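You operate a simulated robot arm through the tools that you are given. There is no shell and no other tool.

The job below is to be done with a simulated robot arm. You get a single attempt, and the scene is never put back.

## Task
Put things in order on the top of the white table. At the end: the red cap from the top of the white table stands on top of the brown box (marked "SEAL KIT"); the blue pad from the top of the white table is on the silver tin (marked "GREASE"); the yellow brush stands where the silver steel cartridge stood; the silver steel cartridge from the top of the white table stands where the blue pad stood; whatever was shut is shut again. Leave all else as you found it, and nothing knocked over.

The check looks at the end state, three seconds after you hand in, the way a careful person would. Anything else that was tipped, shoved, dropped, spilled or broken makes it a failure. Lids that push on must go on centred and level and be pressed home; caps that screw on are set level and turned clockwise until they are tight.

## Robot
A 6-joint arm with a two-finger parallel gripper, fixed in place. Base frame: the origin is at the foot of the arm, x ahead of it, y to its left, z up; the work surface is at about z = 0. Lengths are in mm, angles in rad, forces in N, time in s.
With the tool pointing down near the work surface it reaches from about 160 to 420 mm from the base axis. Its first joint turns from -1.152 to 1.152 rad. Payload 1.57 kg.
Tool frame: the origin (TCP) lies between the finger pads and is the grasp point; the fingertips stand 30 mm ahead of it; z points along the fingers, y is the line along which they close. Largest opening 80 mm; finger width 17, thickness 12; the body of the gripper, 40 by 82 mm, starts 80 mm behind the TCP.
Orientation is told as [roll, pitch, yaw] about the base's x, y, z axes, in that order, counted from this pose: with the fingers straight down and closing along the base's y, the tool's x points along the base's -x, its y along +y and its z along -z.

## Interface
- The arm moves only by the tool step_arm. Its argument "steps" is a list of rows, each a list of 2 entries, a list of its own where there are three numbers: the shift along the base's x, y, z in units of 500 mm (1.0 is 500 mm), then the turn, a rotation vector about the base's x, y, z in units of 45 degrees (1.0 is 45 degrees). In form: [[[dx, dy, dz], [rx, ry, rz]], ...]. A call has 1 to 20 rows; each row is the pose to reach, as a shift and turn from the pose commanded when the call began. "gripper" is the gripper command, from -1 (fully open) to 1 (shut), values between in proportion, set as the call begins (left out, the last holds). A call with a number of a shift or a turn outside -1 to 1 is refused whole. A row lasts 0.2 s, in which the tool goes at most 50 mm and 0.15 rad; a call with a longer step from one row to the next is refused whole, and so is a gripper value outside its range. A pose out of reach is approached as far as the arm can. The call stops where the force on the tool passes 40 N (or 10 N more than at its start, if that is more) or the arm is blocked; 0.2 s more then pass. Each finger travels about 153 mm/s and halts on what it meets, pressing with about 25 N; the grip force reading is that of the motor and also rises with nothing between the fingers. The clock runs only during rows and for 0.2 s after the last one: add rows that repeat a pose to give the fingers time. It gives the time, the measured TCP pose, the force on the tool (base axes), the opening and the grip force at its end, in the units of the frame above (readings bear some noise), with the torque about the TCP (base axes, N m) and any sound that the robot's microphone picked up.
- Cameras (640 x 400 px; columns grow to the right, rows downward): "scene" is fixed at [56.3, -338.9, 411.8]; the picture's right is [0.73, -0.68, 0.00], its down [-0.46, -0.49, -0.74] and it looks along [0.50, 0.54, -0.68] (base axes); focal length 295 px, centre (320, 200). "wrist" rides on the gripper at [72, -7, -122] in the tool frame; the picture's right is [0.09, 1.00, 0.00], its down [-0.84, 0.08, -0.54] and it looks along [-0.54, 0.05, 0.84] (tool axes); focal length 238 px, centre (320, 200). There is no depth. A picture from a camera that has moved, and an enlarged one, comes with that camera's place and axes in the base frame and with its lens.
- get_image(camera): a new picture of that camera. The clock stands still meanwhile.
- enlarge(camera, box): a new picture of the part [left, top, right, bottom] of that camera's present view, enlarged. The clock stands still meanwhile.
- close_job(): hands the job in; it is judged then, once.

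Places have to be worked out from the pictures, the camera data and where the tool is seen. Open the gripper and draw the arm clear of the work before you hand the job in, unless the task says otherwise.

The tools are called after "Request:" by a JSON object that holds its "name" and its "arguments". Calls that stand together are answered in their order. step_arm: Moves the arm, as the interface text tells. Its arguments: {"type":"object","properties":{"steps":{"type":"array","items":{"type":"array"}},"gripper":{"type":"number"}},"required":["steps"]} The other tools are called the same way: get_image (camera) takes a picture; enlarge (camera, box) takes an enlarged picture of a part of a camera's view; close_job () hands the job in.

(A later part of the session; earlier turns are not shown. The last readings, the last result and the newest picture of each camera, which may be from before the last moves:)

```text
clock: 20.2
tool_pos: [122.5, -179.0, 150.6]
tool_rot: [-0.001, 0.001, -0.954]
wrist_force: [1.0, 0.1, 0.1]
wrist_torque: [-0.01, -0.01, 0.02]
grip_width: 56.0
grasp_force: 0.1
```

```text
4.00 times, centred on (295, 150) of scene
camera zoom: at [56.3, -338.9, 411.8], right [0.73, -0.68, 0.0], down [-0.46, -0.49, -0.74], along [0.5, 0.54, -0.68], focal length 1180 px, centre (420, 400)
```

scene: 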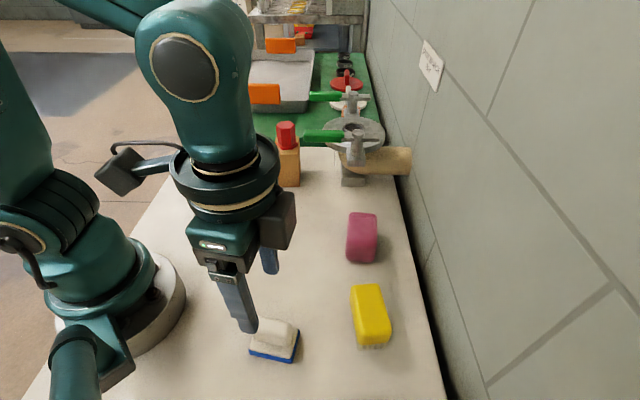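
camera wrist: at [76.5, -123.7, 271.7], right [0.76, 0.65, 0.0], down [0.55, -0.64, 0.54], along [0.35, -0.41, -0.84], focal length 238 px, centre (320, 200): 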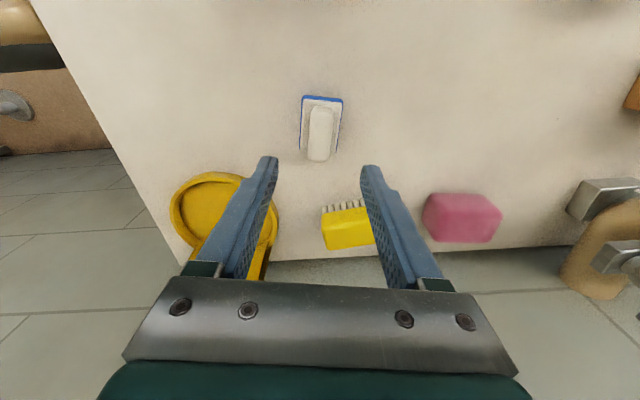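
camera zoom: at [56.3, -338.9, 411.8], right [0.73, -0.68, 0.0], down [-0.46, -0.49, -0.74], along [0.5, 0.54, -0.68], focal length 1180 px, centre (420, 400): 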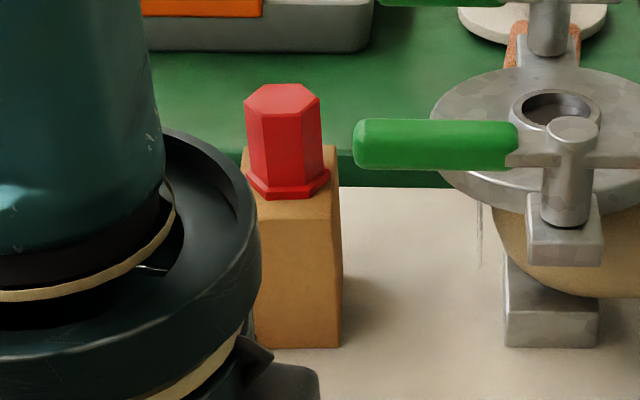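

The pad's base is centred at (124, -179), which I'll keep as the cartridge's destination. Its handle is about 24 mm wide and centred under the TCP, so I'll lower to TCP z ≈ 50 with the fingertips just above the base plate.

Request:
{"name": "step_arm", "arguments": {"steps": [[[0, 0, -0.05], [0, 0, 0]], [[0, 0, -0.1], [0, 0, 0]], [[0, 0, -0.15], [0, 0, 0]], [[0, 0, -0.18], [0, 0, 0]], [[0, 0, -0.199], [0, 0, 0]], [[0, 0, -0.199], [0, 0, 0]]]}}

Request:
{"name": "get_image", "arguments": {"camera": "wrist"}}

Request:
{"name": "enlarge", "arguments": {"camera": "scene", "box": [220, 280, 330, 375]}}

```text
clock: 21.6
tool_pos: [121.6, -178.6, 50.2]
tool_rot: [0.0, 0.0, -0.956]
wrist_force: [0.5, 0.1, -0.4]
wrist_torque: [0.02, 0.03, 0.01]
grip_width: 56.1
grasp_force: 0.0
```

```text
taken
camera wrist: at [75.6, -123.3, 171.4], right [0.76, 0.65, 0.0], down [0.55, -0.64, 0.54], along [0.35, -0.41, -0.84], focal length 238 px, centre (320, 200)
```

wrist: 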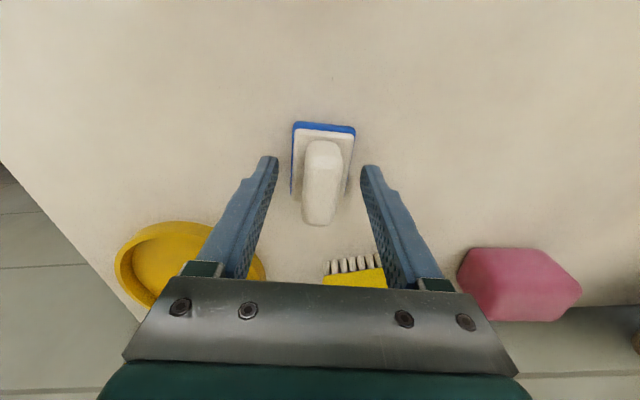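

```text
4.21 times, centred on (275, 328) of scene
camera zoom: at [56.3, -338.9, 411.8], right [0.73, -0.68, 0.0], down [-0.46, -0.49, -0.74], along [0.5, 0.54, -0.68], focal length 1242 px, centre (510, -337)
```

zoom: 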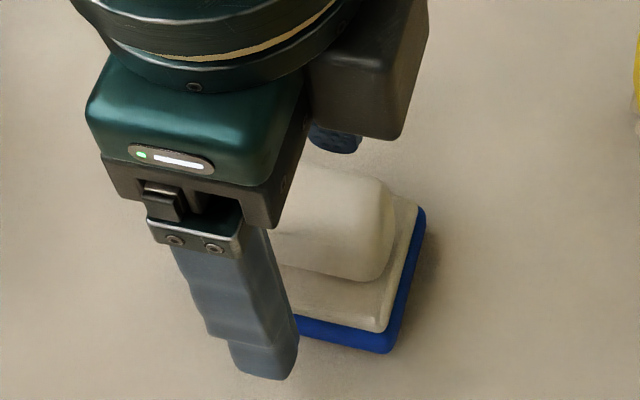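

The fingers straddle the handle evenly with tips just above the base plate. I'll raise 2 mm for margin over the plate and close.

Request:
{"name": "step_arm", "arguments": {"steps": [[[0, 0, 0.004], [0, 0, 0]], [[0, 0, 0.004], [0, 0, 0]]]}}

Request:
{"name": "step_arm", "arguments": {"steps": [[[0, 0, 0], [0, 0, 0]], [[0, 0, 0], [0, 0, 0]], [[0, 0, 0], [0, 0, 0]], [[0, 0, 0], [0, 0, 0]]], "gripper": 1}}

Request:
{"name": "get_image", "arguments": {"camera": "wrist"}}

```text
clock: 22.2
tool_pos: [123.0, -179.6, 52.2]
tool_rot: [0.0, 0.001, -0.956]
wrist_force: [-0.2, -0.4, 0.9]
wrist_torque: [-0.02, -0.01, 0.03]
grip_width: 56.1
grasp_force: 0.0
```

```text
clock: 23.2
tool_pos: [121.4, -178.8, 51.6]
tool_rot: [0.0, 0.002, -0.955]
wrist_force: [0.1, 0.3, 0.4]
wrist_torque: [0.02, -0.01, 0.0]
grip_width: 21.1
grasp_force: 25.1
```

```text
taken
camera wrist: at [76.0, -123.2, 173.6], right [0.76, 0.65, 0.0], down [0.55, -0.64, 0.54], along [0.35, -0.41, -0.84], focal length 238 px, centre (320, 200)
```

wrist: 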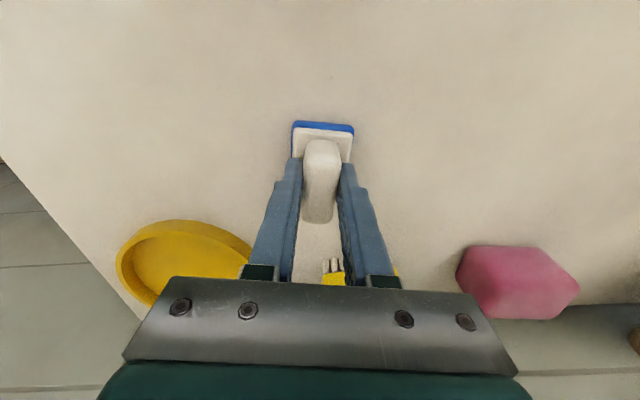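

The pad's handle is held at 21 mm with 25 N. I'll lift it and check that it hangs level.

Request:
{"name": "step_arm", "arguments": {"steps": [[[0, 0, 0.02], [0, 0, 0]], [[0, 0, 0.08], [0, 0, 0]], [[0, 0, 0.16], [0, 0, 0]], [[0, 0, 0.24], [0, 0, 0]], [[0, 0, 0.27], [0, 0, 0]], [[0, 0, 0.27], [0, 0, 0]]]}}

Request:
{"name": "get_image", "arguments": {"camera": "wrist"}}

Request:
{"name": "get_image", "arguments": {"camera": "scene"}}

```text
clock: 24.6
tool_pos: [122.3, -177.6, 187.1]
tool_rot: [-0.001, 0.0, -0.955]
wrist_force: [-1.1, 0.8, -0.4]
wrist_torque: [0.01, 0.01, 0.01]
grip_width: 21.0
grasp_force: 24.7
```

```text
taken
camera wrist: at [75.5, -121.9, 308.8], right [0.76, 0.65, 0.0], down [0.55, -0.64, 0.54], along [0.35, -0.41, -0.84], focal length 238 px, centre (320, 200)
```

wrist: 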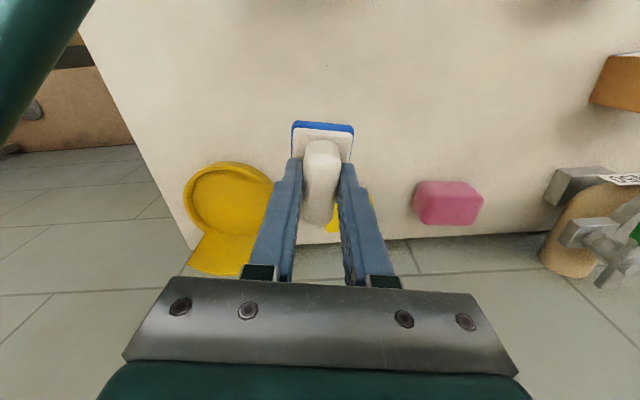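

```text
taken
```

scene: 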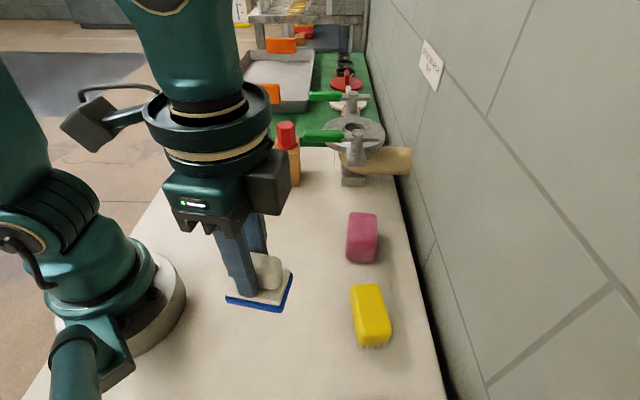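

The pad lifts level and its spot is clear. I'll carry it in an arc toward the tin, turning with the arm (two calls because of the turn limit).

Request:
{"name": "step_arm", "arguments": {"steps": [[[0.03, 0.03, 0], [0, 0, 0.18]], [[0.07, 0.08, 0], [0, 0, 0.36]], [[0.11, 0.14, 0], [0, 0, 0.54]], [[0.15, 0.21, 0], [0, 0, 0.72]], [[0.18, 0.29, 0], [0, 0, 0.902]]]}}

Request:
{"name": "step_arm", "arguments": {"steps": [[[0.01, 0.07, 0], [0, 0, 0.18]], [[0.005, 0.14, 0], [0, 0, 0.36]], [[-0.005, 0.21, 0], [0, 0, 0.54]], [[-0.017, 0.267, 0], [0, 0, 0.72]], [[-0.017, 0.267, 0], [0, 0, 0.902]], [[-0.017, 0.267, 0], [0, 0, 0.902]]]}}

Request:
{"name": "get_image", "arguments": {"camera": "wrist"}}

Request:
{"name": "get_image", "arguments": {"camera": "scene"}}

```text
clock: 25.8
tool_pos: [211.5, -32.1, 187.7]
tool_rot: [-0.001, 0.001, -0.244]
wrist_force: [0.7, 0.3, -0.6]
wrist_torque: [0.01, 0.01, -0.01]
grip_width: 21.1
grasp_force: 24.6
```

```text
clock: 27.2
tool_pos: [203.9, 101.4, 187.2]
tool_rot: [0.0, 0.0, 0.464]
wrist_force: [-0.1, -0.2, -1.0]
wrist_torque: [0.0, -0.01, -0.01]
grip_width: 21.1
grasp_force: 24.9
```

```text
taken
camera wrist: at [143.3, 63.3, 309.4], right [-0.53, 0.85, 0.0], down [0.71, 0.44, 0.54], along [0.46, 0.29, -0.84], focal length 238 px, centre (320, 200)
```

wrist: 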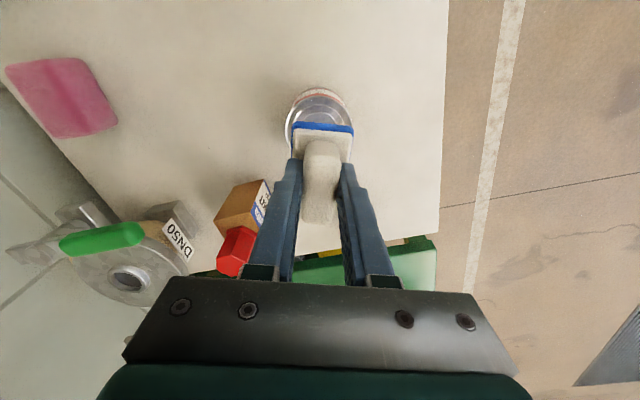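

```text
taken
```

scene: 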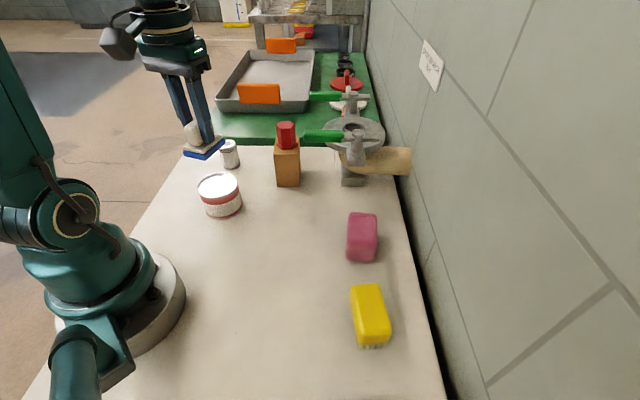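

The pad is held over the tin at TCP (204.6, 101.8, 187). I'll enlarge the view to compare the tin's rim with the pad before lowering.

Request:
{"name": "enlarge", "arguments": {"camera": "wrist", "box": [270, 75, 370, 160]}}

Request:
{"name": "enlarge", "arguments": {"camera": "scene", "box": [160, 100, 280, 230]}}

```text
4.71 times, centred on (320, 118) of wrist
camera zoom: at [143.3, 63.3, 309.4], right [-0.53, 0.85, 0.0], down [0.71, 0.44, 0.54], along [0.46, 0.29, -0.84], focal length 1122 px, centre (320, 588)
```

zoom: 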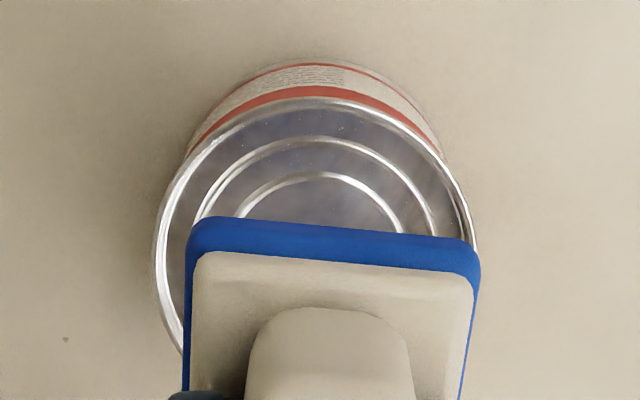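

```text
3.08 times, centred on (220, 165) of scene
camera zoom: at [56.3, -338.9, 411.8], right [0.73, -0.68, 0.0], down [-0.46, -0.49, -0.74], along [0.5, 0.54, -0.68], focal length 908 px, centre (628, 308)
```

zoom: 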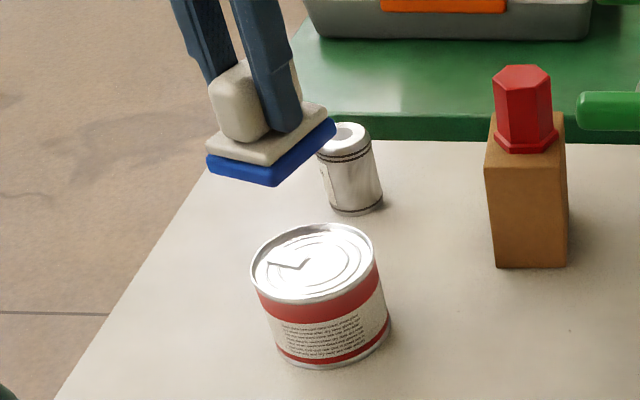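

The pad's corners will rest on the tin's rim, and the tin centre is about (207, 101) with a top height around 60. I'll shift 1.5 mm forward and lower to just above.

Request:
{"name": "step_arm", "arguments": {"steps": [[[0.003, 0, -0.05], [0, 0, 0]], [[0.003, 0, -0.1], [0, 0, 0]], [[0.003, 0, -0.138], [0, 0, 0]], [[0.003, 0, -0.138], [0, 0, 0]]]}}

Request:
{"name": "get_image", "arguments": {"camera": "wrist"}}

Request:
{"name": "enlarge", "arguments": {"camera": "scene", "box": [180, 150, 270, 225]}}

Request:
{"name": "enlarge", "arguments": {"camera": "wrist", "box": [270, 85, 370, 170]}}

```text
clock: 28.2
tool_pos: [204.5, 99.8, 117.9]
tool_rot: [0.001, 0.001, 0.462]
wrist_force: [0.2, 0.0, -0.9]
wrist_torque: [-0.03, 0.02, -0.02]
grip_width: 20.9
grasp_force: 24.7
```

```text
taken
camera wrist: at [143.6, 62.9, 239.3], right [-0.53, 0.85, 0.0], down [0.71, 0.44, 0.54], along [0.46, 0.29, -0.84], focal length 238 px, centre (320, 200)
```

wrist: 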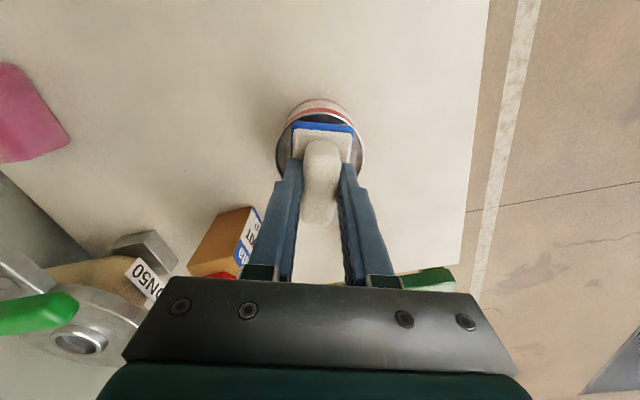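

```text
5.33 times, centred on (225, 188) of scene
camera zoom: at [56.3, -338.9, 411.8], right [0.73, -0.68, 0.0], down [-0.46, -0.49, -0.74], along [0.5, 0.54, -0.68], focal length 1574 px, centre (827, 267)
```

zoom: 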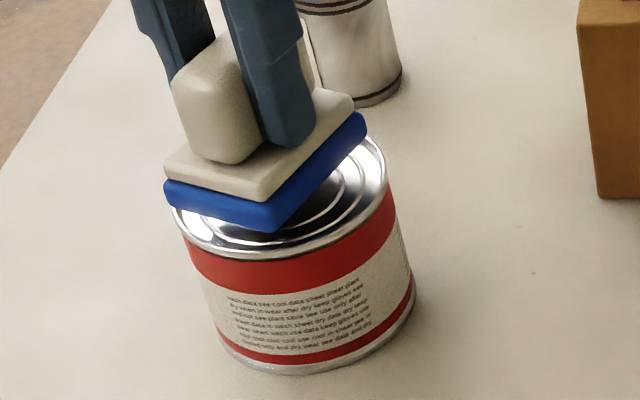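

```text
4.71 times, centred on (320, 128) of wrist
camera zoom: at [143.6, 62.9, 239.3], right [-0.53, 0.85, 0.0], down [0.71, 0.44, 0.54], along [0.46, 0.29, -0.84], focal length 1122 px, centre (320, 541)
```

zoom: 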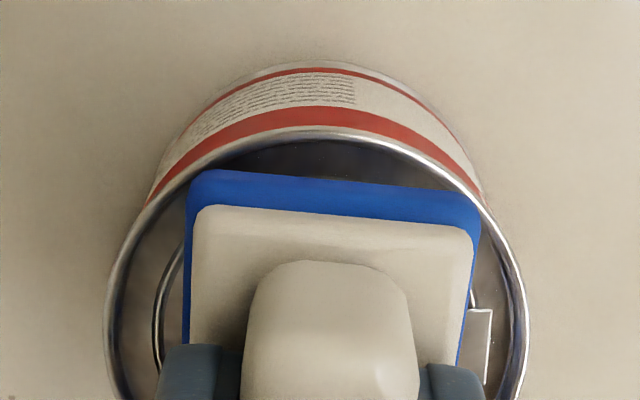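

The pad hovers about 6 mm above the rim and sits roughly 2 mm toward the base of the tin's centre. I'll nudge forward 2 mm and lower slowly while watching the force.

Request:
{"name": "step_arm", "arguments": {"steps": [[[0.004, 0, 0], [0, 0, 0]], [[0.004, 0, -0.005], [0, 0, 0]], [[0.004, 0, -0.005], [0, 0, 0]]]}}

Request:
{"name": "step_arm", "arguments": {"steps": [[[0, 0, -0.003], [0, 0, 0]], [[0, 0, -0.003], [0, 0, 0]]]}}

Request:
{"name": "step_arm", "arguments": {"steps": [[[0, 0, -0.002], [0, 0, 0]], [[0, 0, -0.002], [0, 0, 0]]]}}

```text
clock: 29.0
tool_pos: [207.0, 100.0, 115.0]
tool_rot: [-0.001, 0.001, 0.464]
wrist_force: [0.3, -0.3, 0.1]
wrist_torque: [-0.01, -0.01, 0.0]
grip_width: 21.1
grasp_force: 25.0
```

```text
clock: 29.6
tool_pos: [207.4, 99.7, 113.4]
tool_rot: [0.0, -0.001, 0.462]
wrist_force: [-0.8, 0.8, 0.0]
wrist_torque: [-0.01, -0.01, -0.01]
grip_width: 21.0
grasp_force: 24.9
```

```text
clock: 30.2
tool_pos: [206.6, 101.1, 114.0]
tool_rot: [0.001, 0.0, 0.461]
wrist_force: [0.1, 0.2, 0.0]
wrist_torque: [0.0, -0.01, -0.03]
grip_width: 20.8
grasp_force: 25.0
```

No contact yet at about z 112–113. I'll look at the gap.

Request:
{"name": "enlarge", "arguments": {"camera": "scene", "box": [190, 155, 260, 215]}}

Request:
{"name": "enlarge", "arguments": {"camera": "wrist", "box": [270, 90, 370, 170]}}

```text
6.67 times, centred on (225, 185) of scene
camera zoom: at [56.3, -338.9, 411.8], right [0.73, -0.68, 0.0], down [-0.46, -0.49, -0.74], along [0.5, 0.54, -0.68], focal length 1967 px, centre (953, 300)
```

zoom: 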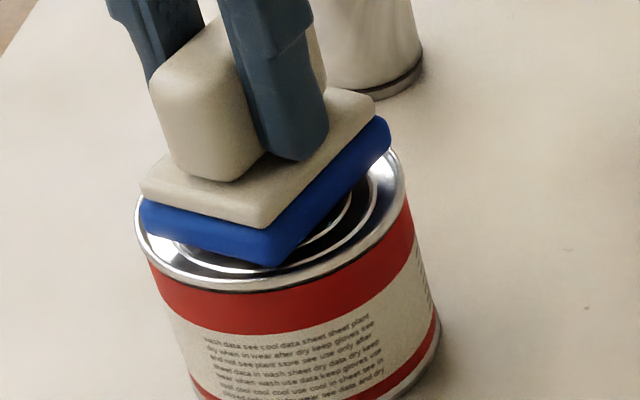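

```text
5.00 times, centred on (320, 130) of wrist
camera zoom: at [146.5, 62.7, 234.6], right [-0.53, 0.85, 0.0], down [0.71, 0.44, 0.54], along [0.46, 0.28, -0.84], focal length 1192 px, centre (320, 550)
```

zoom: 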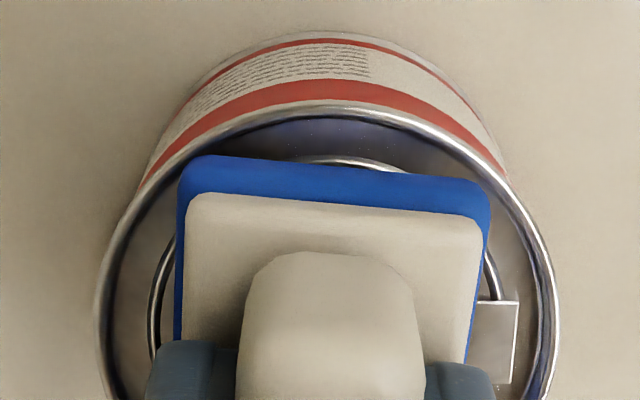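

The pad looks centred over the tin within about a millimetre. I'll keep lowering in 1 mm steps.

Request:
{"name": "step_arm", "arguments": {"steps": [[[0, 0, -0.002], [0, 0, 0]], [[0, 0, -0.002], [0, 0, 0]]]}}

Request:
{"name": "step_arm", "arguments": {"steps": [[[0, 0, -0.002], [0, 0, 0]], [[0, 0, -0.002], [0, 0, 0]]]}}

Request:
{"name": "step_arm", "arguments": {"steps": [[[0, 0, -0.002], [0, 0, 0]], [[0, 0, -0.002], [0, 0, 0]]]}}

```text
clock: 30.8
tool_pos: [207.2, 100.1, 112.5]
tool_rot: [0.0, -0.001, 0.462]
wrist_force: [-2.8, 0.4, 10.7]
wrist_torque: [-0.04, 0.14, 0.0]
grip_width: 20.9
grasp_force: 25.2
```

```text
clock: 31.4
tool_pos: [207.4, 100.0, 111.0]
tool_rot: [0.0, -0.003, 0.463]
wrist_force: [-0.2, -1.8, 17.7]
wrist_torque: [-0.03, 0.0, 0.02]
grip_width: 21.0
grasp_force: 25.6
```

```text
clock: 32.0
tool_pos: [208.2, 100.2, 110.1]
tool_rot: [0.0, -0.002, 0.463]
wrist_force: [0.0, 0.5, 18.2]
wrist_torque: [0.05, -0.09, -0.05]
grip_width: 21.1
grasp_force: 25.4
```

Contact came at about z 111.6, with 10–18 N as it seated and the torque near zero. I'll inspect before releasing.

Request:
{"name": "enlarge", "arguments": {"camera": "scene", "box": [190, 155, 260, 215]}}

Request:
{"name": "enlarge", "arguments": {"camera": "wrist", "box": [270, 90, 370, 170]}}

```text
6.67 times, centred on (225, 185) of scene
camera zoom: at [56.3, -338.9, 411.8], right [0.73, -0.68, 0.0], down [-0.46, -0.49, -0.74], along [0.5, 0.54, -0.68], focal length 1967 px, centre (953, 300)
```

zoom: 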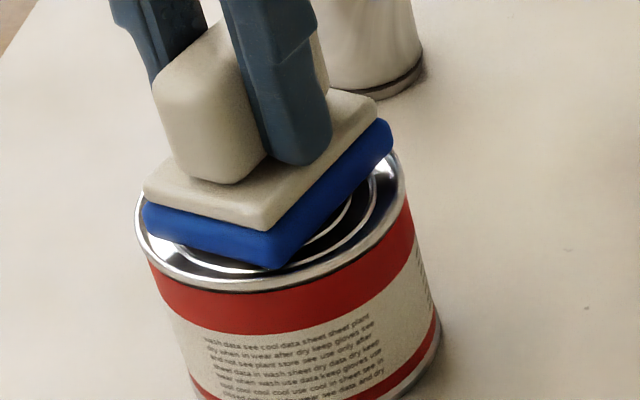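

```text
5.00 times, centred on (320, 130) of wrist
camera zoom: at [146.9, 62.8, 232.0], right [-0.53, 0.85, 0.0], down [0.71, 0.44, 0.54], along [0.46, 0.29, -0.84], focal length 1192 px, centre (320, 550)
```

zoom: 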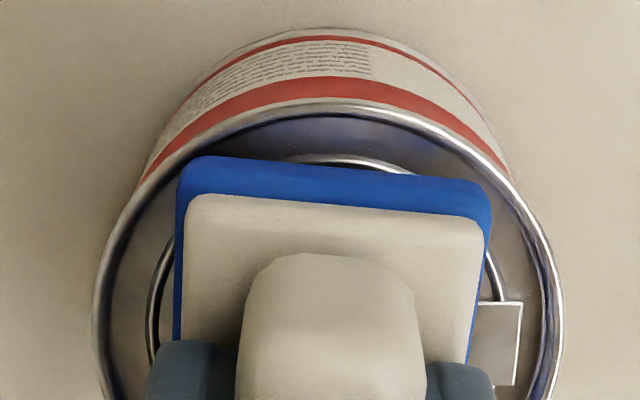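

In the wrist view the pad is centred on the tin (side gaps equal, near gap about 8 mm). I'll ease up 1 mm to relieve the pressing force, then open.

Request:
{"name": "step_arm", "arguments": {"steps": [[[0, 0, 0.002], [0, 0, 0]], [[0, 0, 0.002], [0, 0, 0]]]}}

```text
clock: 32.6
tool_pos: [206.0, 100.0, 111.5]
tool_rot: [0.0, 0.004, 0.463]
wrist_force: [0.0, 0.0, 0.5]
wrist_torque: [0.04, -0.02, 0.04]
grip_width: 21.0
grasp_force: 24.6
```

The force is back to near zero with the pad just at the rim. I'll open now.

Request:
{"name": "step_arm", "arguments": {"steps": [[[0, 0, -0.001], [0, 0, 0]], [[0, 0, -0.001], [0, 0, 0]], [[0, 0, -0.001], [0, 0, 0]], [[0, 0, -0.001], [0, 0, 0]]], "gripper": -0.3}}

Request:
{"name": "enlarge", "arguments": {"camera": "wrist", "box": [250, 80, 390, 240]}}

Request:
{"name": "enlarge", "arguments": {"camera": "scene", "box": [180, 145, 270, 225]}}

```text
clock: 33.6
tool_pos: [207.8, 99.5, 110.5]
tool_rot: [0.0, 0.0, 0.461]
wrist_force: [0.4, 0.2, 0.6]
wrist_torque: [0.04, 0.0, 0.05]
grip_width: 52.1
grasp_force: 0.1
```

```text
2.50 times, centred on (320, 160) of wrist
camera zoom: at [147.3, 62.3, 232.6], right [-0.53, 0.85, 0.0], down [0.71, 0.44, 0.54], along [0.46, 0.28, -0.84], focal length 596 px, centre (320, 300)
```

zoom: 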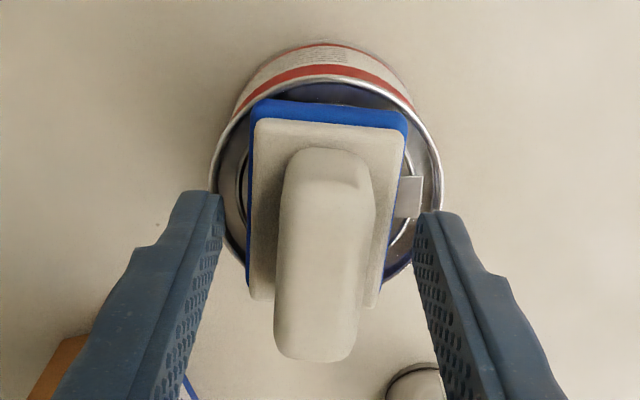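

```text
5.00 times, centred on (225, 185) of scene
camera zoom: at [56.3, -338.9, 411.8], right [0.73, -0.68, 0.0], down [-0.46, -0.49, -0.74], along [0.5, 0.54, -0.68], focal length 1476 px, centre (795, 275)
```

zoom: 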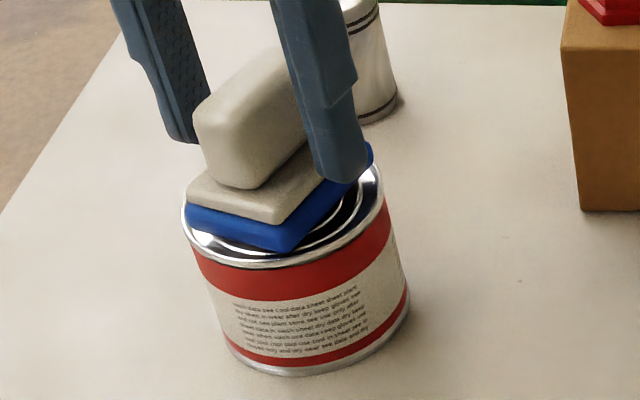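

The pad sits level on the tin, free of the fingers. I'll rise straight up and look down on the tin, then move to the cartridge.

Request:
{"name": "step_arm", "arguments": {"steps": [[[0, 0, 0.05], [0, 0, 0]], [[0, 0, 0.13], [0, 0, 0]], [[0, 0, 0.18], [0, 0, 0]], [[0, 0, 0.18], [0, 0, 0]]]}}

Request:
{"name": "get_image", "arguments": {"camera": "wrist"}}

Request:
{"name": "enlarge", "arguments": {"camera": "scene", "box": [180, 130, 290, 225]}}

Request:
{"name": "enlarge", "arguments": {"camera": "wrist", "box": [270, 70, 370, 170]}}

```text
clock: 34.6
tool_pos: [207.0, 99.6, 201.0]
tool_rot: [0.001, -0.001, 0.462]
wrist_force: [1.3, 0.0, 0.3]
wrist_torque: [-0.01, 0.01, -0.01]
grip_width: 52.2
grasp_force: 0.1
```

```text
taken
camera wrist: at [147.7, 63.6, 323.9], right [-0.53, 0.85, 0.0], down [0.71, 0.44, 0.54], along [0.46, 0.29, -0.84], focal length 238 px, centre (320, 200)
```

wrist: 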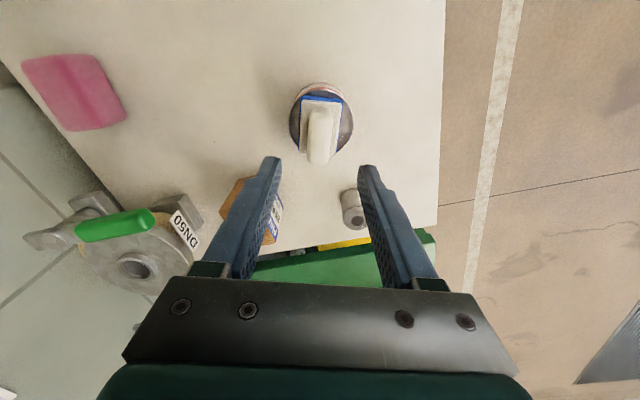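

```text
4.21 times, centred on (235, 178) of scene
camera zoom: at [56.3, -338.9, 411.8], right [0.73, -0.68, 0.0], down [-0.46, -0.49, -0.74], along [0.5, 0.54, -0.68], focal length 1242 px, centre (678, 295)
```

zoom: 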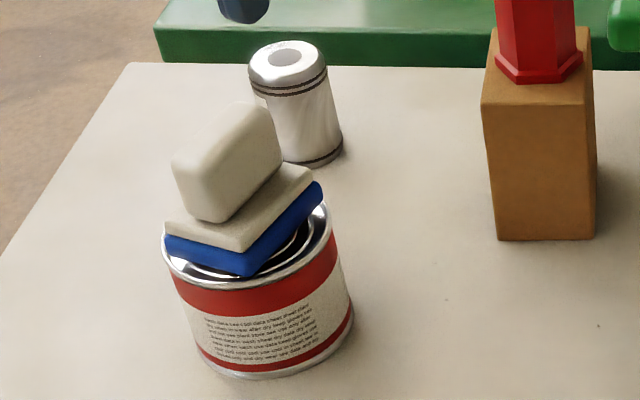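

```text
4.00 times, centred on (320, 120) of wrist
camera zoom: at [147.7, 63.6, 323.9], right [-0.53, 0.85, 0.0], down [0.71, 0.44, 0.54], along [0.46, 0.29, -0.84], focal length 953 px, centre (320, 520)
```

zoom: 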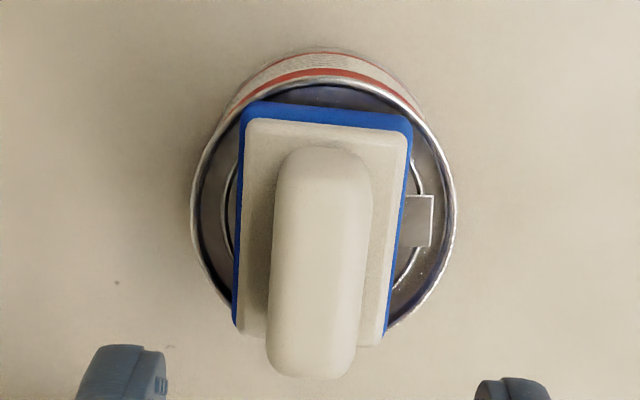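

The pad is well seated and inside the tin's outline. Next I'll hover over the cartridge near (294, 216) to measure it from above.

Request:
{"name": "step_arm", "arguments": {"steps": [[[0.05, 0.07, 0], [0, 0, 0.11]], [[0.1, 0.14, 0], [0, 0, 0.219]], [[0.15, 0.2, 0], [0, 0, 0.219]], [[0.17, 0.228, -0.04], [0, 0, 0.219]], [[0.17, 0.228, -0.1], [0, 0, 0.219]], [[0.17, 0.228, -0.1], [0, 0, 0.219]]], "gripper": -0.75}}

Request:
{"name": "get_image", "arguments": {"camera": "wrist"}}

Request:
{"name": "enlarge", "arguments": {"camera": "wrist", "box": [270, 90, 370, 170]}}

```text
clock: 36.0
tool_pos: [292.9, 217.1, 152.4]
tool_rot: [0.0, 0.0, 0.636]
wrist_force: [-0.3, 1.0, -0.6]
wrist_torque: [0.0, 0.01, -0.02]
grip_width: 70.0
grasp_force: 0.1
```

```text
taken
camera wrist: at [239.5, 169.1, 273.5], right [-0.66, 0.75, 0.0], down [0.63, 0.56, 0.54], along [0.4, 0.36, -0.84], focal length 238 px, centre (320, 200)
```

wrist: 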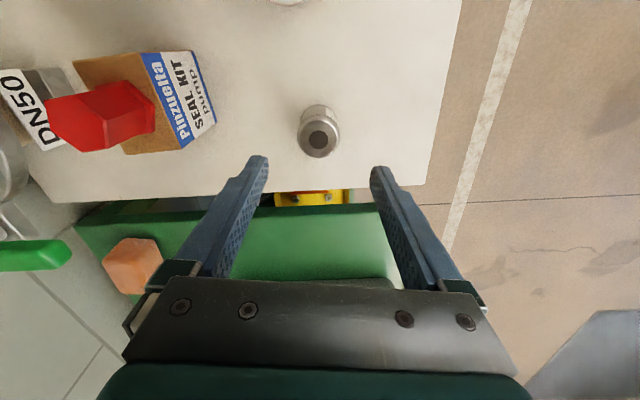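

```text
5.00 times, centred on (320, 130) of wrist
camera zoom: at [239.5, 169.1, 273.5], right [-0.66, 0.75, 0.0], down [0.63, 0.56, 0.54], along [0.4, 0.36, -0.84], focal length 1192 px, centre (320, 550)
```

zoom: 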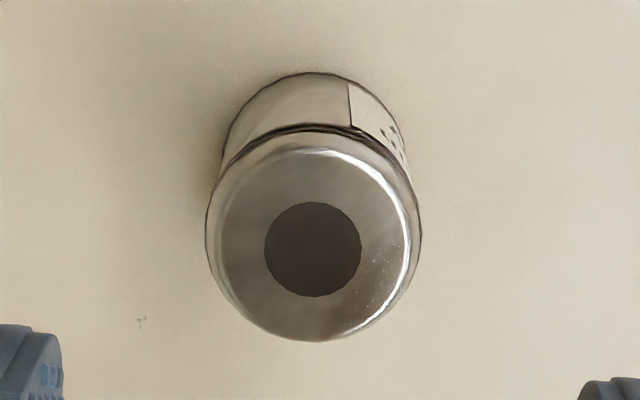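

The cartridge centre computes to (293.4, 215.4), about 41 mm in diameter; I'll record this as the brush's destination. I'll descend around it.

Request:
{"name": "step_arm", "arguments": {"steps": [[[0.0004, -0.0042, -0.06], [0, 0, 0]], [[0.0004, -0.0042, -0.12], [0, 0, 0]], [[0.0004, -0.0042, -0.18], [0, 0, 0]], [[0.0004, -0.0042, -0.227], [0, 0, 0]], [[0.0004, -0.0042, -0.227], [0, 0, 0]]]}}

Request:
{"name": "get_image", "arguments": {"camera": "wrist"}}

Request:
{"name": "enlarge", "arguments": {"camera": "scene", "box": [180, 110, 280, 200]}}

```text
clock: 37.2
tool_pos: [291.0, 212.1, 36.6]
tool_rot: [0.0, 0.0, 0.636]
wrist_force: [-0.5, 0.3, -0.6]
wrist_torque: [0.0, -0.03, 0.03]
grip_width: 69.8
grasp_force: 0.0
```

```text
taken
camera wrist: at [239.3, 164.5, 158.2], right [-0.66, 0.75, 0.0], down [0.63, 0.56, 0.54], along [0.4, 0.36, -0.84], focal length 238 px, centre (320, 200)
```

wrist: 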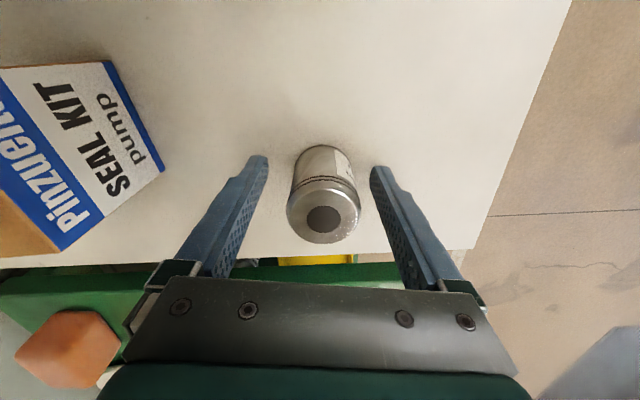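

```text
4.44 times, centred on (230, 155) of scene
camera zoom: at [56.3, -338.9, 411.8], right [0.73, -0.68, 0.0], down [-0.46, -0.49, -0.74], along [0.5, 0.54, -0.68], focal length 1312 px, centre (720, 400)
```

zoom: 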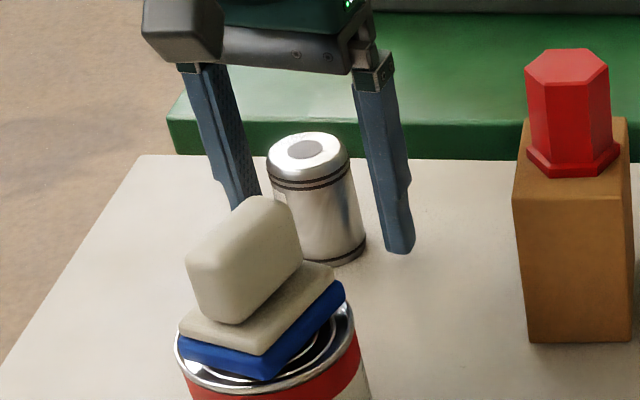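

The fingers straddle the cartridge with good clearance, about 1.5 mm off-centre. I'll make that small correction and close.

Request:
{"name": "step_arm", "arguments": {"steps": [[[0.001, 0.003, 0.002], [0, 0, 0]], [[0.001, 0.003, 0.002], [0, 0, 0]]]}}

Request:
{"name": "step_arm", "arguments": {"steps": [[[0, 0, 0], [0, 0, 0]], [[0, 0, 0], [0, 0, 0]], [[0, 0, 0], [0, 0, 0]], [[0, 0, 0], [0, 0, 0]]], "gripper": 1}}

Request:
{"name": "get_image", "arguments": {"camera": "wrist"}}

```text
clock: 37.8
tool_pos: [292.8, 213.1, 37.3]
tool_rot: [0.0, 0.0, 0.636]
wrist_force: [-0.6, 0.0, 0.5]
wrist_torque: [0.01, -0.01, -0.03]
grip_width: 69.8
grasp_force: 0.0
```

```text
clock: 38.8
tool_pos: [293.1, 213.3, 38.4]
tool_rot: [-0.002, 0.0, 0.637]
wrist_force: [-0.8, 1.6, 0.7]
wrist_torque: [0.09, -0.04, -0.04]
grip_width: 39.5
grasp_force: 25.4
```

```text
taken
camera wrist: at [239.8, 166.5, 159.6], right [-0.66, 0.75, 0.0], down [0.63, 0.56, 0.54], along [0.41, 0.36, -0.84], focal length 238 px, centre (320, 200)
```

wrist: 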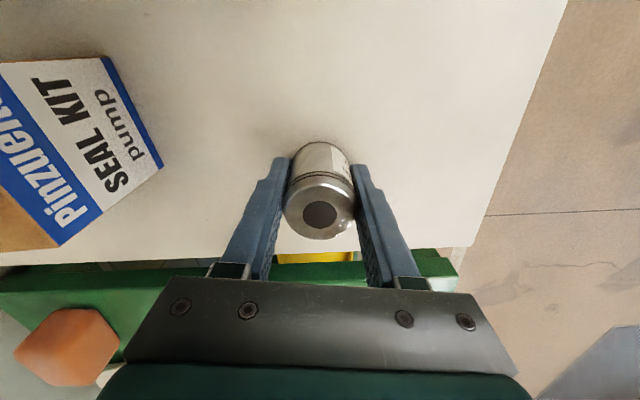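

The cartridge is held at 39.5 mm; its original centre is confirmed at about (293.5, 215). I'll lift slowly and check for slip.

Request:
{"name": "step_arm", "arguments": {"steps": [[[0, 0, 0.01], [0, 0, 0]], [[0, 0, 0.03], [0, 0, 0]], [[0, 0, 0.06], [0, 0, 0]], [[0, 0, 0.1], [0, 0, 0]], [[0, 0, 0.16], [0, 0, 0]], [[0, 0, 0.22], [0, 0, 0]], [[0, 0, 0.28], [0, 0, 0]], [[0, 0, 0.3], [0, 0, 0]], [[0, 0, 0.3], [0, 0, 0]]]}}

Request:
{"name": "get_image", "arguments": {"camera": "wrist"}}

Request:
{"name": "get_image", "arguments": {"camera": "scene"}}

```text
clock: 40.8
tool_pos: [293.2, 213.1, 188.5]
tool_rot: [-0.001, 0.001, 0.635]
wrist_force: [0.0, 0.1, -2.5]
wrist_torque: [0.03, 0.01, -0.01]
grip_width: 39.5
grasp_force: 24.8
```

```text
taken
camera wrist: at [239.7, 166.2, 309.8], right [-0.66, 0.75, 0.0], down [0.63, 0.56, 0.54], along [0.4, 0.36, -0.84], focal length 238 px, centre (320, 200)
```

wrist: 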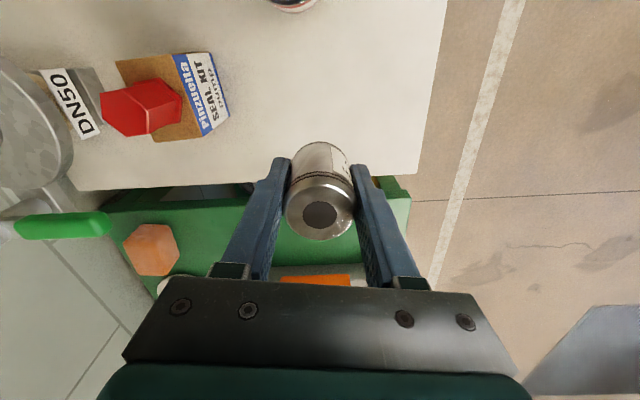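

```text
taken
```

scene: 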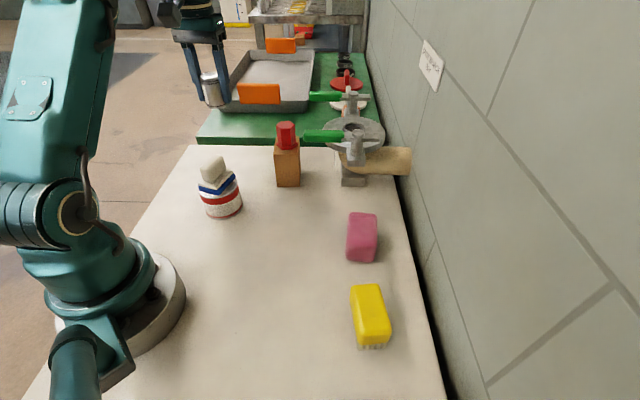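

The cartridge is firmly held with no slip. I'll carry it in an arc between the tin and the vise to above the pad's old spot at (124, -179).

Request:
{"name": "step_arm", "arguments": {"steps": [[[-0.02, -0.06, 0], [0, 0, -0.12]], [[-0.045, -0.135, 0], [0, 0, -0.28]], [[-0.075, -0.22, 0], [0, 0, -0.44]], [[-0.094, -0.305, 0], [0, 0, -0.6]], [[-0.107, -0.39, 0], [0, 0, -0.76]], [[-0.115, -0.45, 0], [0, 0, -0.9]]]}}

Request:
{"name": "step_arm", "arguments": {"steps": [[[-0.015, -0.07, 0], [0, 0, -0.15]], [[-0.045, -0.15, 0], [0, 0, -0.33]], [[-0.09, -0.225, 0], [0, 0, -0.51]], [[-0.14, -0.28, 0], [0, 0, -0.69]], [[-0.19, -0.32, 0], [0, 0, -0.85]], [[-0.224, -0.338, 0], [0, 0, -0.9]], [[-0.224, -0.338, -0.06], [0, 0, -0.9]], [[-0.224, -0.338, -0.1], [0, 0, -0.9]], [[-0.224, -0.338, -0.1], [0, 0, -0.9]]]}}

Request:
{"name": "get_image", "arguments": {"camera": "wrist"}}

Request:
{"name": "get_image", "arguments": {"camera": "scene"}}

```text
clock: 42.2
tool_pos: [233.1, -12.2, 186.5]
tool_rot: [0.002, 0.0, -0.075]
wrist_force: [0.0, 0.4, -2.3]
wrist_torque: [-0.02, 0.0, 0.01]
grip_width: 39.4
grasp_force: 25.3
```

```text
clock: 44.2
tool_pos: [124.3, -180.9, 136.3]
tool_rot: [-0.001, 0.001, -0.778]
wrist_force: [-0.3, -0.6, -1.5]
wrist_torque: [-0.02, 0.01, -0.02]
grip_width: 39.4
grasp_force: 25.3
```

```text
taken
camera wrist: at [68.7, -135.7, 258.2], right [0.63, 0.77, 0.0], down [0.65, -0.53, 0.54], along [0.42, -0.34, -0.84], focal length 238 px, centre (320, 200)
```

wrist: 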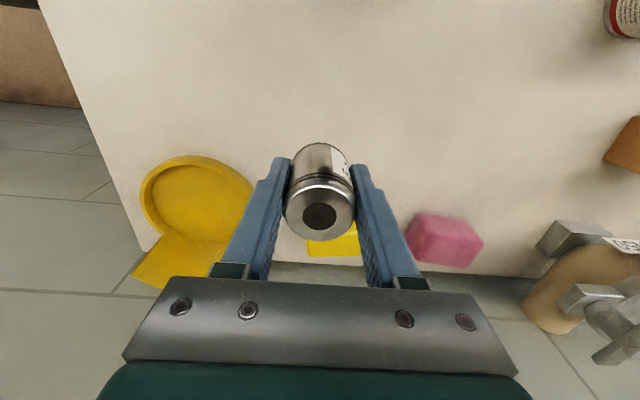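

```text
taken
```

scene: 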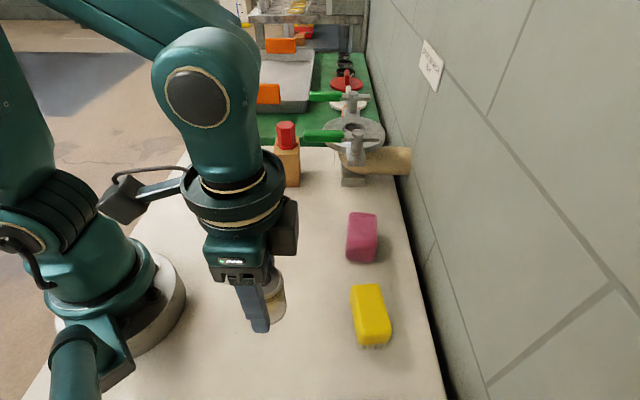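

TCP is at (124.9, -181.2, 136), so I'll correct by about (-0.9, +2.2) while lowering to a few mm above the table.

Request:
{"name": "step_arm", "arguments": {"steps": [[[-0.0018, 0.0044, -0.05], [0, 0, 0]], [[-0.0018, 0.0044, -0.1], [0, 0, 0]], [[-0.0018, 0.0044, -0.15], [0, 0, 0]], [[-0.0018, 0.0044, -0.185], [0, 0, 0]], [[-0.0018, 0.0044, -0.185], [0, 0, 0]]]}}

Request:
{"name": "get_image", "arguments": {"camera": "wrist"}}

Request:
{"name": "enlarge", "arguments": {"camera": "scene", "box": [220, 280, 340, 380]}}

```text
clock: 45.4
tool_pos: [123.3, -179.4, 44.9]
tool_rot: [-0.002, -0.001, -0.779]
wrist_force: [-0.2, 0.5, -2.6]
wrist_torque: [-0.01, 0.02, 0.03]
grip_width: 39.1
grasp_force: 25.3
```

```text
taken
camera wrist: at [68.6, -132.9, 166.7], right [0.63, 0.77, 0.0], down [0.65, -0.53, 0.54], along [0.42, -0.34, -0.84], focal length 238 px, centre (320, 200)
```

wrist: 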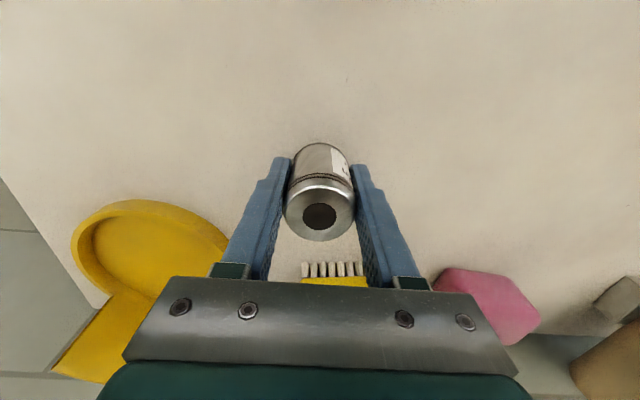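

```text
4.00 times, centred on (280, 330) of scene
camera zoom: at [56.3, -338.9, 411.8], right [0.73, -0.68, 0.0], down [-0.46, -0.49, -0.74], along [0.5, 0.54, -0.68], focal length 1180 px, centre (480, -320)
```

zoom: 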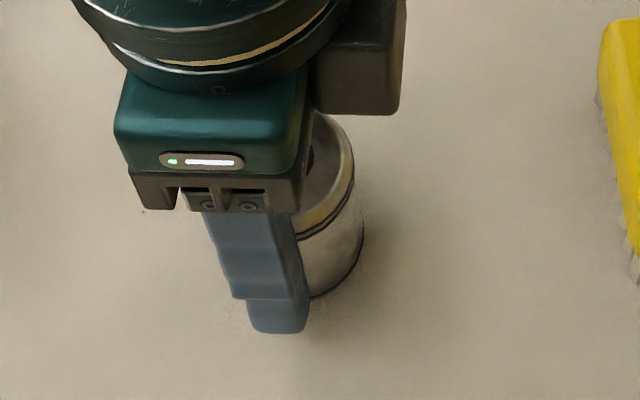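

TCP is at (124.8, -178.4, 44.7), within 1 mm of the target. I'll lower to about 39 and check force.

Request:
{"name": "step_arm", "arguments": {"steps": [[[-0.0012, -0.001, -0.005], [0, 0, 0]], [[-0.0012, -0.001, -0.011], [0, 0, 0]], [[-0.0012, -0.001, -0.011], [0, 0, 0]]]}}

```text
clock: 46.2
tool_pos: [122.6, -178.8, 40.2]
tool_rot: [0.001, 0.001, -0.779]
wrist_force: [0.8, 0.0, -2.6]
wrist_torque: [0.01, -0.01, -0.03]
grip_width: 39.1
grasp_force: 25.1
```

Still hanging free at -2.6 N. I'll go down 1 mm more and read again.

Request:
{"name": "step_arm", "arguments": {"steps": [[[0, 0, -0.002], [0, 0, 0]], [[0, 0, -0.002], [0, 0, 0]]]}}

```text
clock: 46.8
tool_pos: [122.5, -178.7, 39.6]
tool_rot: [0.0, -0.002, -0.779]
wrist_force: [0.0, -0.5, -3.1]
wrist_torque: [0.01, -0.01, 0.01]
grip_width: 39.4
grasp_force: 25.2
```

Still free. Another 1 mm down.

Request:
{"name": "step_arm", "arguments": {"steps": [[[0, 0, -0.002], [0, 0, 0]], [[0, 0, -0.002], [0, 0, 0]]]}}

```text
clock: 47.4
tool_pos: [121.7, -178.0, 37.9]
tool_rot: [-0.001, 0.001, -0.779]
wrist_force: [-0.4, 0.7, -2.4]
wrist_torque: [0.0, 0.0, -0.01]
grip_width: 39.3
grasp_force: 25.1
```

No contact yet. I'll step down 0.75 mm more.

Request:
{"name": "step_arm", "arguments": {"steps": [[[0, 0, -0.0015], [0, 0, 0]], [[0, 0, -0.0015], [0, 0, 0]]]}}

Request:
{"name": "enlarge", "arguments": {"camera": "wrist", "box": [270, 120, 370, 250]}}

```text
clock: 48.0
tool_pos: [121.0, -180.1, 38.3]
tool_rot: [-0.001, -0.001, -0.779]
wrist_force: [1.3, 7.1, 20.2]
wrist_torque: [0.12, -0.13, 0.02]
grip_width: 39.7
grasp_force: 25.4
```

```text
3.08 times, centred on (320, 185) of wrist
camera zoom: at [67.0, -132.9, 159.0], right [0.63, 0.77, 0.0], down [0.65, -0.53, 0.54], along [0.42, -0.34, -0.84], focal length 733 px, centre (320, 246)
```

zoom: 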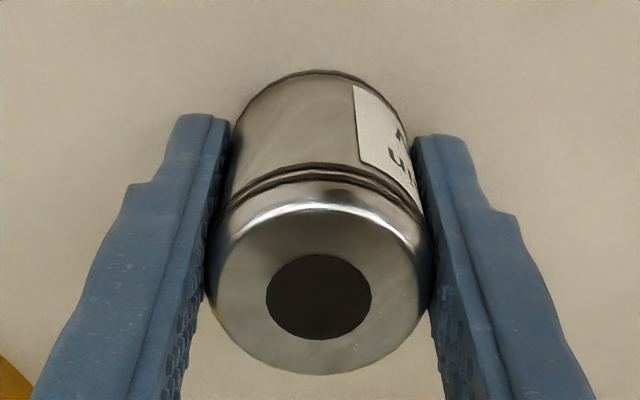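

The cartridge touched down (20 N) at TCP (123.2, -178.4, 37). I'll ease up half a millimetre and open the fingers.

Request:
{"name": "step_arm", "arguments": {"steps": [[[0, 0, 0.001], [0, 0, 0]], [[0, 0, 0.001], [0, 0, 0]]]}}

Request:
{"name": "step_arm", "arguments": {"steps": [[[0, 0, 0], [0, 0, 0]], [[0, 0, 0], [0, 0, 0]], [[0, 0, 0], [0, 0, 0]]], "gripper": -0.75}}

Request:
{"name": "get_image", "arguments": {"camera": "wrist"}}

```text
clock: 48.6
tool_pos: [121.8, -179.8, 38.9]
tool_rot: [0.0, 0.002, -0.778]
wrist_force: [0.8, 0.9, -3.1]
wrist_torque: [-0.01, 0.01, -0.03]
grip_width: 39.2
grasp_force: 24.7
```

```text
clock: 49.4
tool_pos: [122.3, -179.1, 38.0]
tool_rot: [-0.001, 0.0, -0.779]
wrist_force: [0.1, -1.1, -0.1]
wrist_torque: [0.01, -0.01, 0.03]
grip_width: 70.0
grasp_force: 0.0
```

```text
taken
camera wrist: at [67.1, -132.9, 159.9], right [0.63, 0.77, 0.0], down [0.65, -0.53, 0.54], along [0.42, -0.34, -0.84], focal length 238 px, centre (320, 200)
```

wrist: 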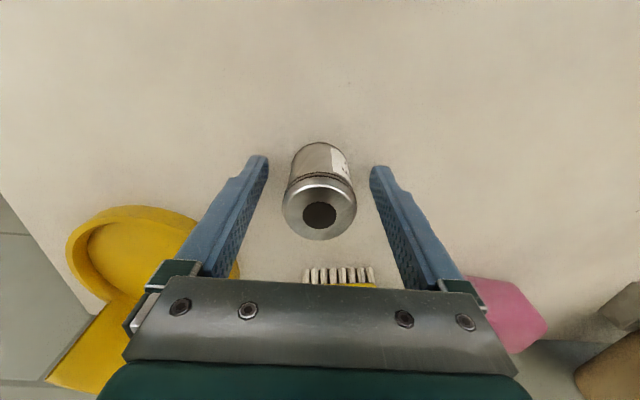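

The cartridge stands on the pad's old spot, released. I'll rise well clear and then head to the brush, turning partway toward its short axis.

Request:
{"name": "step_arm", "arguments": {"steps": [[[0, 0, 0.05], [0, 0, 0]], [[0, 0, 0.13], [0, 0, 0]], [[0, 0, 0.21], [0, 0, 0]], [[0, 0, 0.28], [0, 0, 0]], [[0.06, -0.03, 0.28], [0, 0, 0]], [[0.12, -0.06, 0.28], [0, 0, 0]], [[0.18, -0.1, 0.28], [0, 0, 0]], [[0.2, -0.113, 0.28], [0, 0, 0]], [[0.2, -0.113, 0.28], [0, 0, 0]]]}}

Request:
{"name": "get_image", "arguments": {"camera": "wrist"}}

Request:
{"name": "get_image", "arguments": {"camera": "scene"}}

Request:
{"name": "enlarge", "arguments": {"camera": "wrist", "box": [250, 80, 390, 190]}}

```text
clock: 51.4
tool_pos: [221.6, -233.8, 177.6]
tool_rot: [0.0, 0.0, -0.778]
wrist_force: [0.1, 0.2, -1.0]
wrist_torque: [0.03, -0.01, 0.01]
grip_width: 70.0
grasp_force: 0.1
```

```text
taken
camera wrist: at [167.5, -188.7, 298.8], right [0.63, 0.77, 0.0], down [0.65, -0.53, 0.54], along [0.42, -0.34, -0.84], focal length 238 px, centre (320, 200)
```

wrist: 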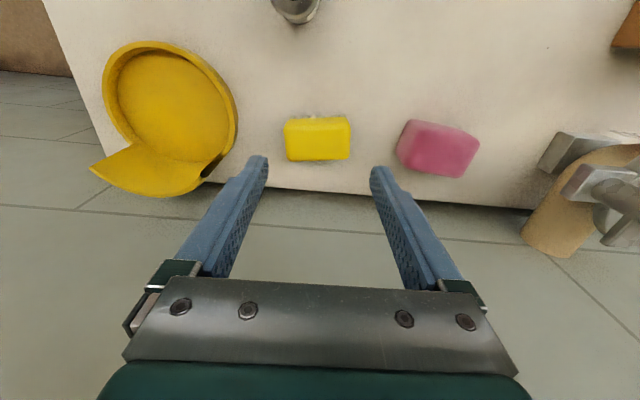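

```text
taken
```

scene: 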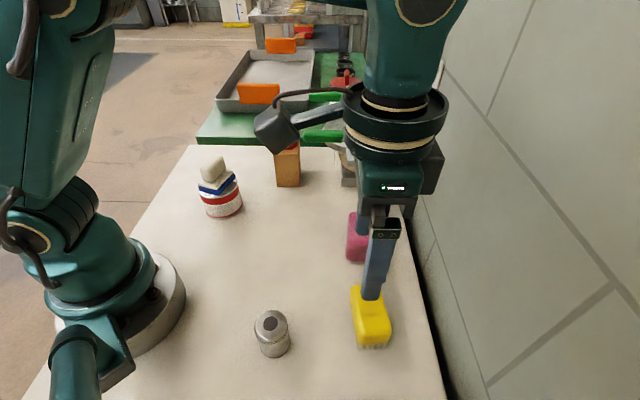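

```text
3.64 times, centred on (320, 135) of wrist
camera zoom: at [167.5, -188.7, 298.8], right [0.63, 0.77, 0.0], down [0.65, -0.53, 0.54], along [0.42, -0.34, -0.84], focal length 867 px, centre (320, 436)
```

zoom: 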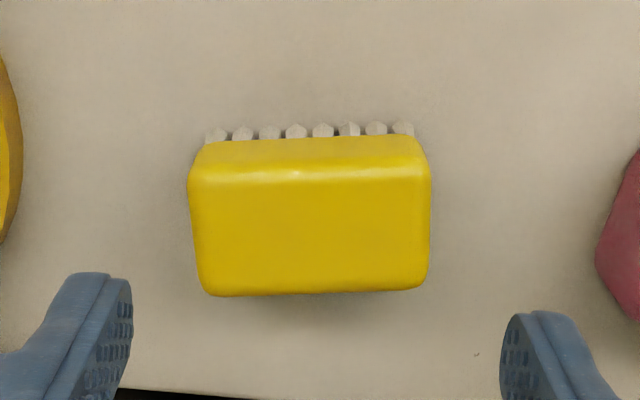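

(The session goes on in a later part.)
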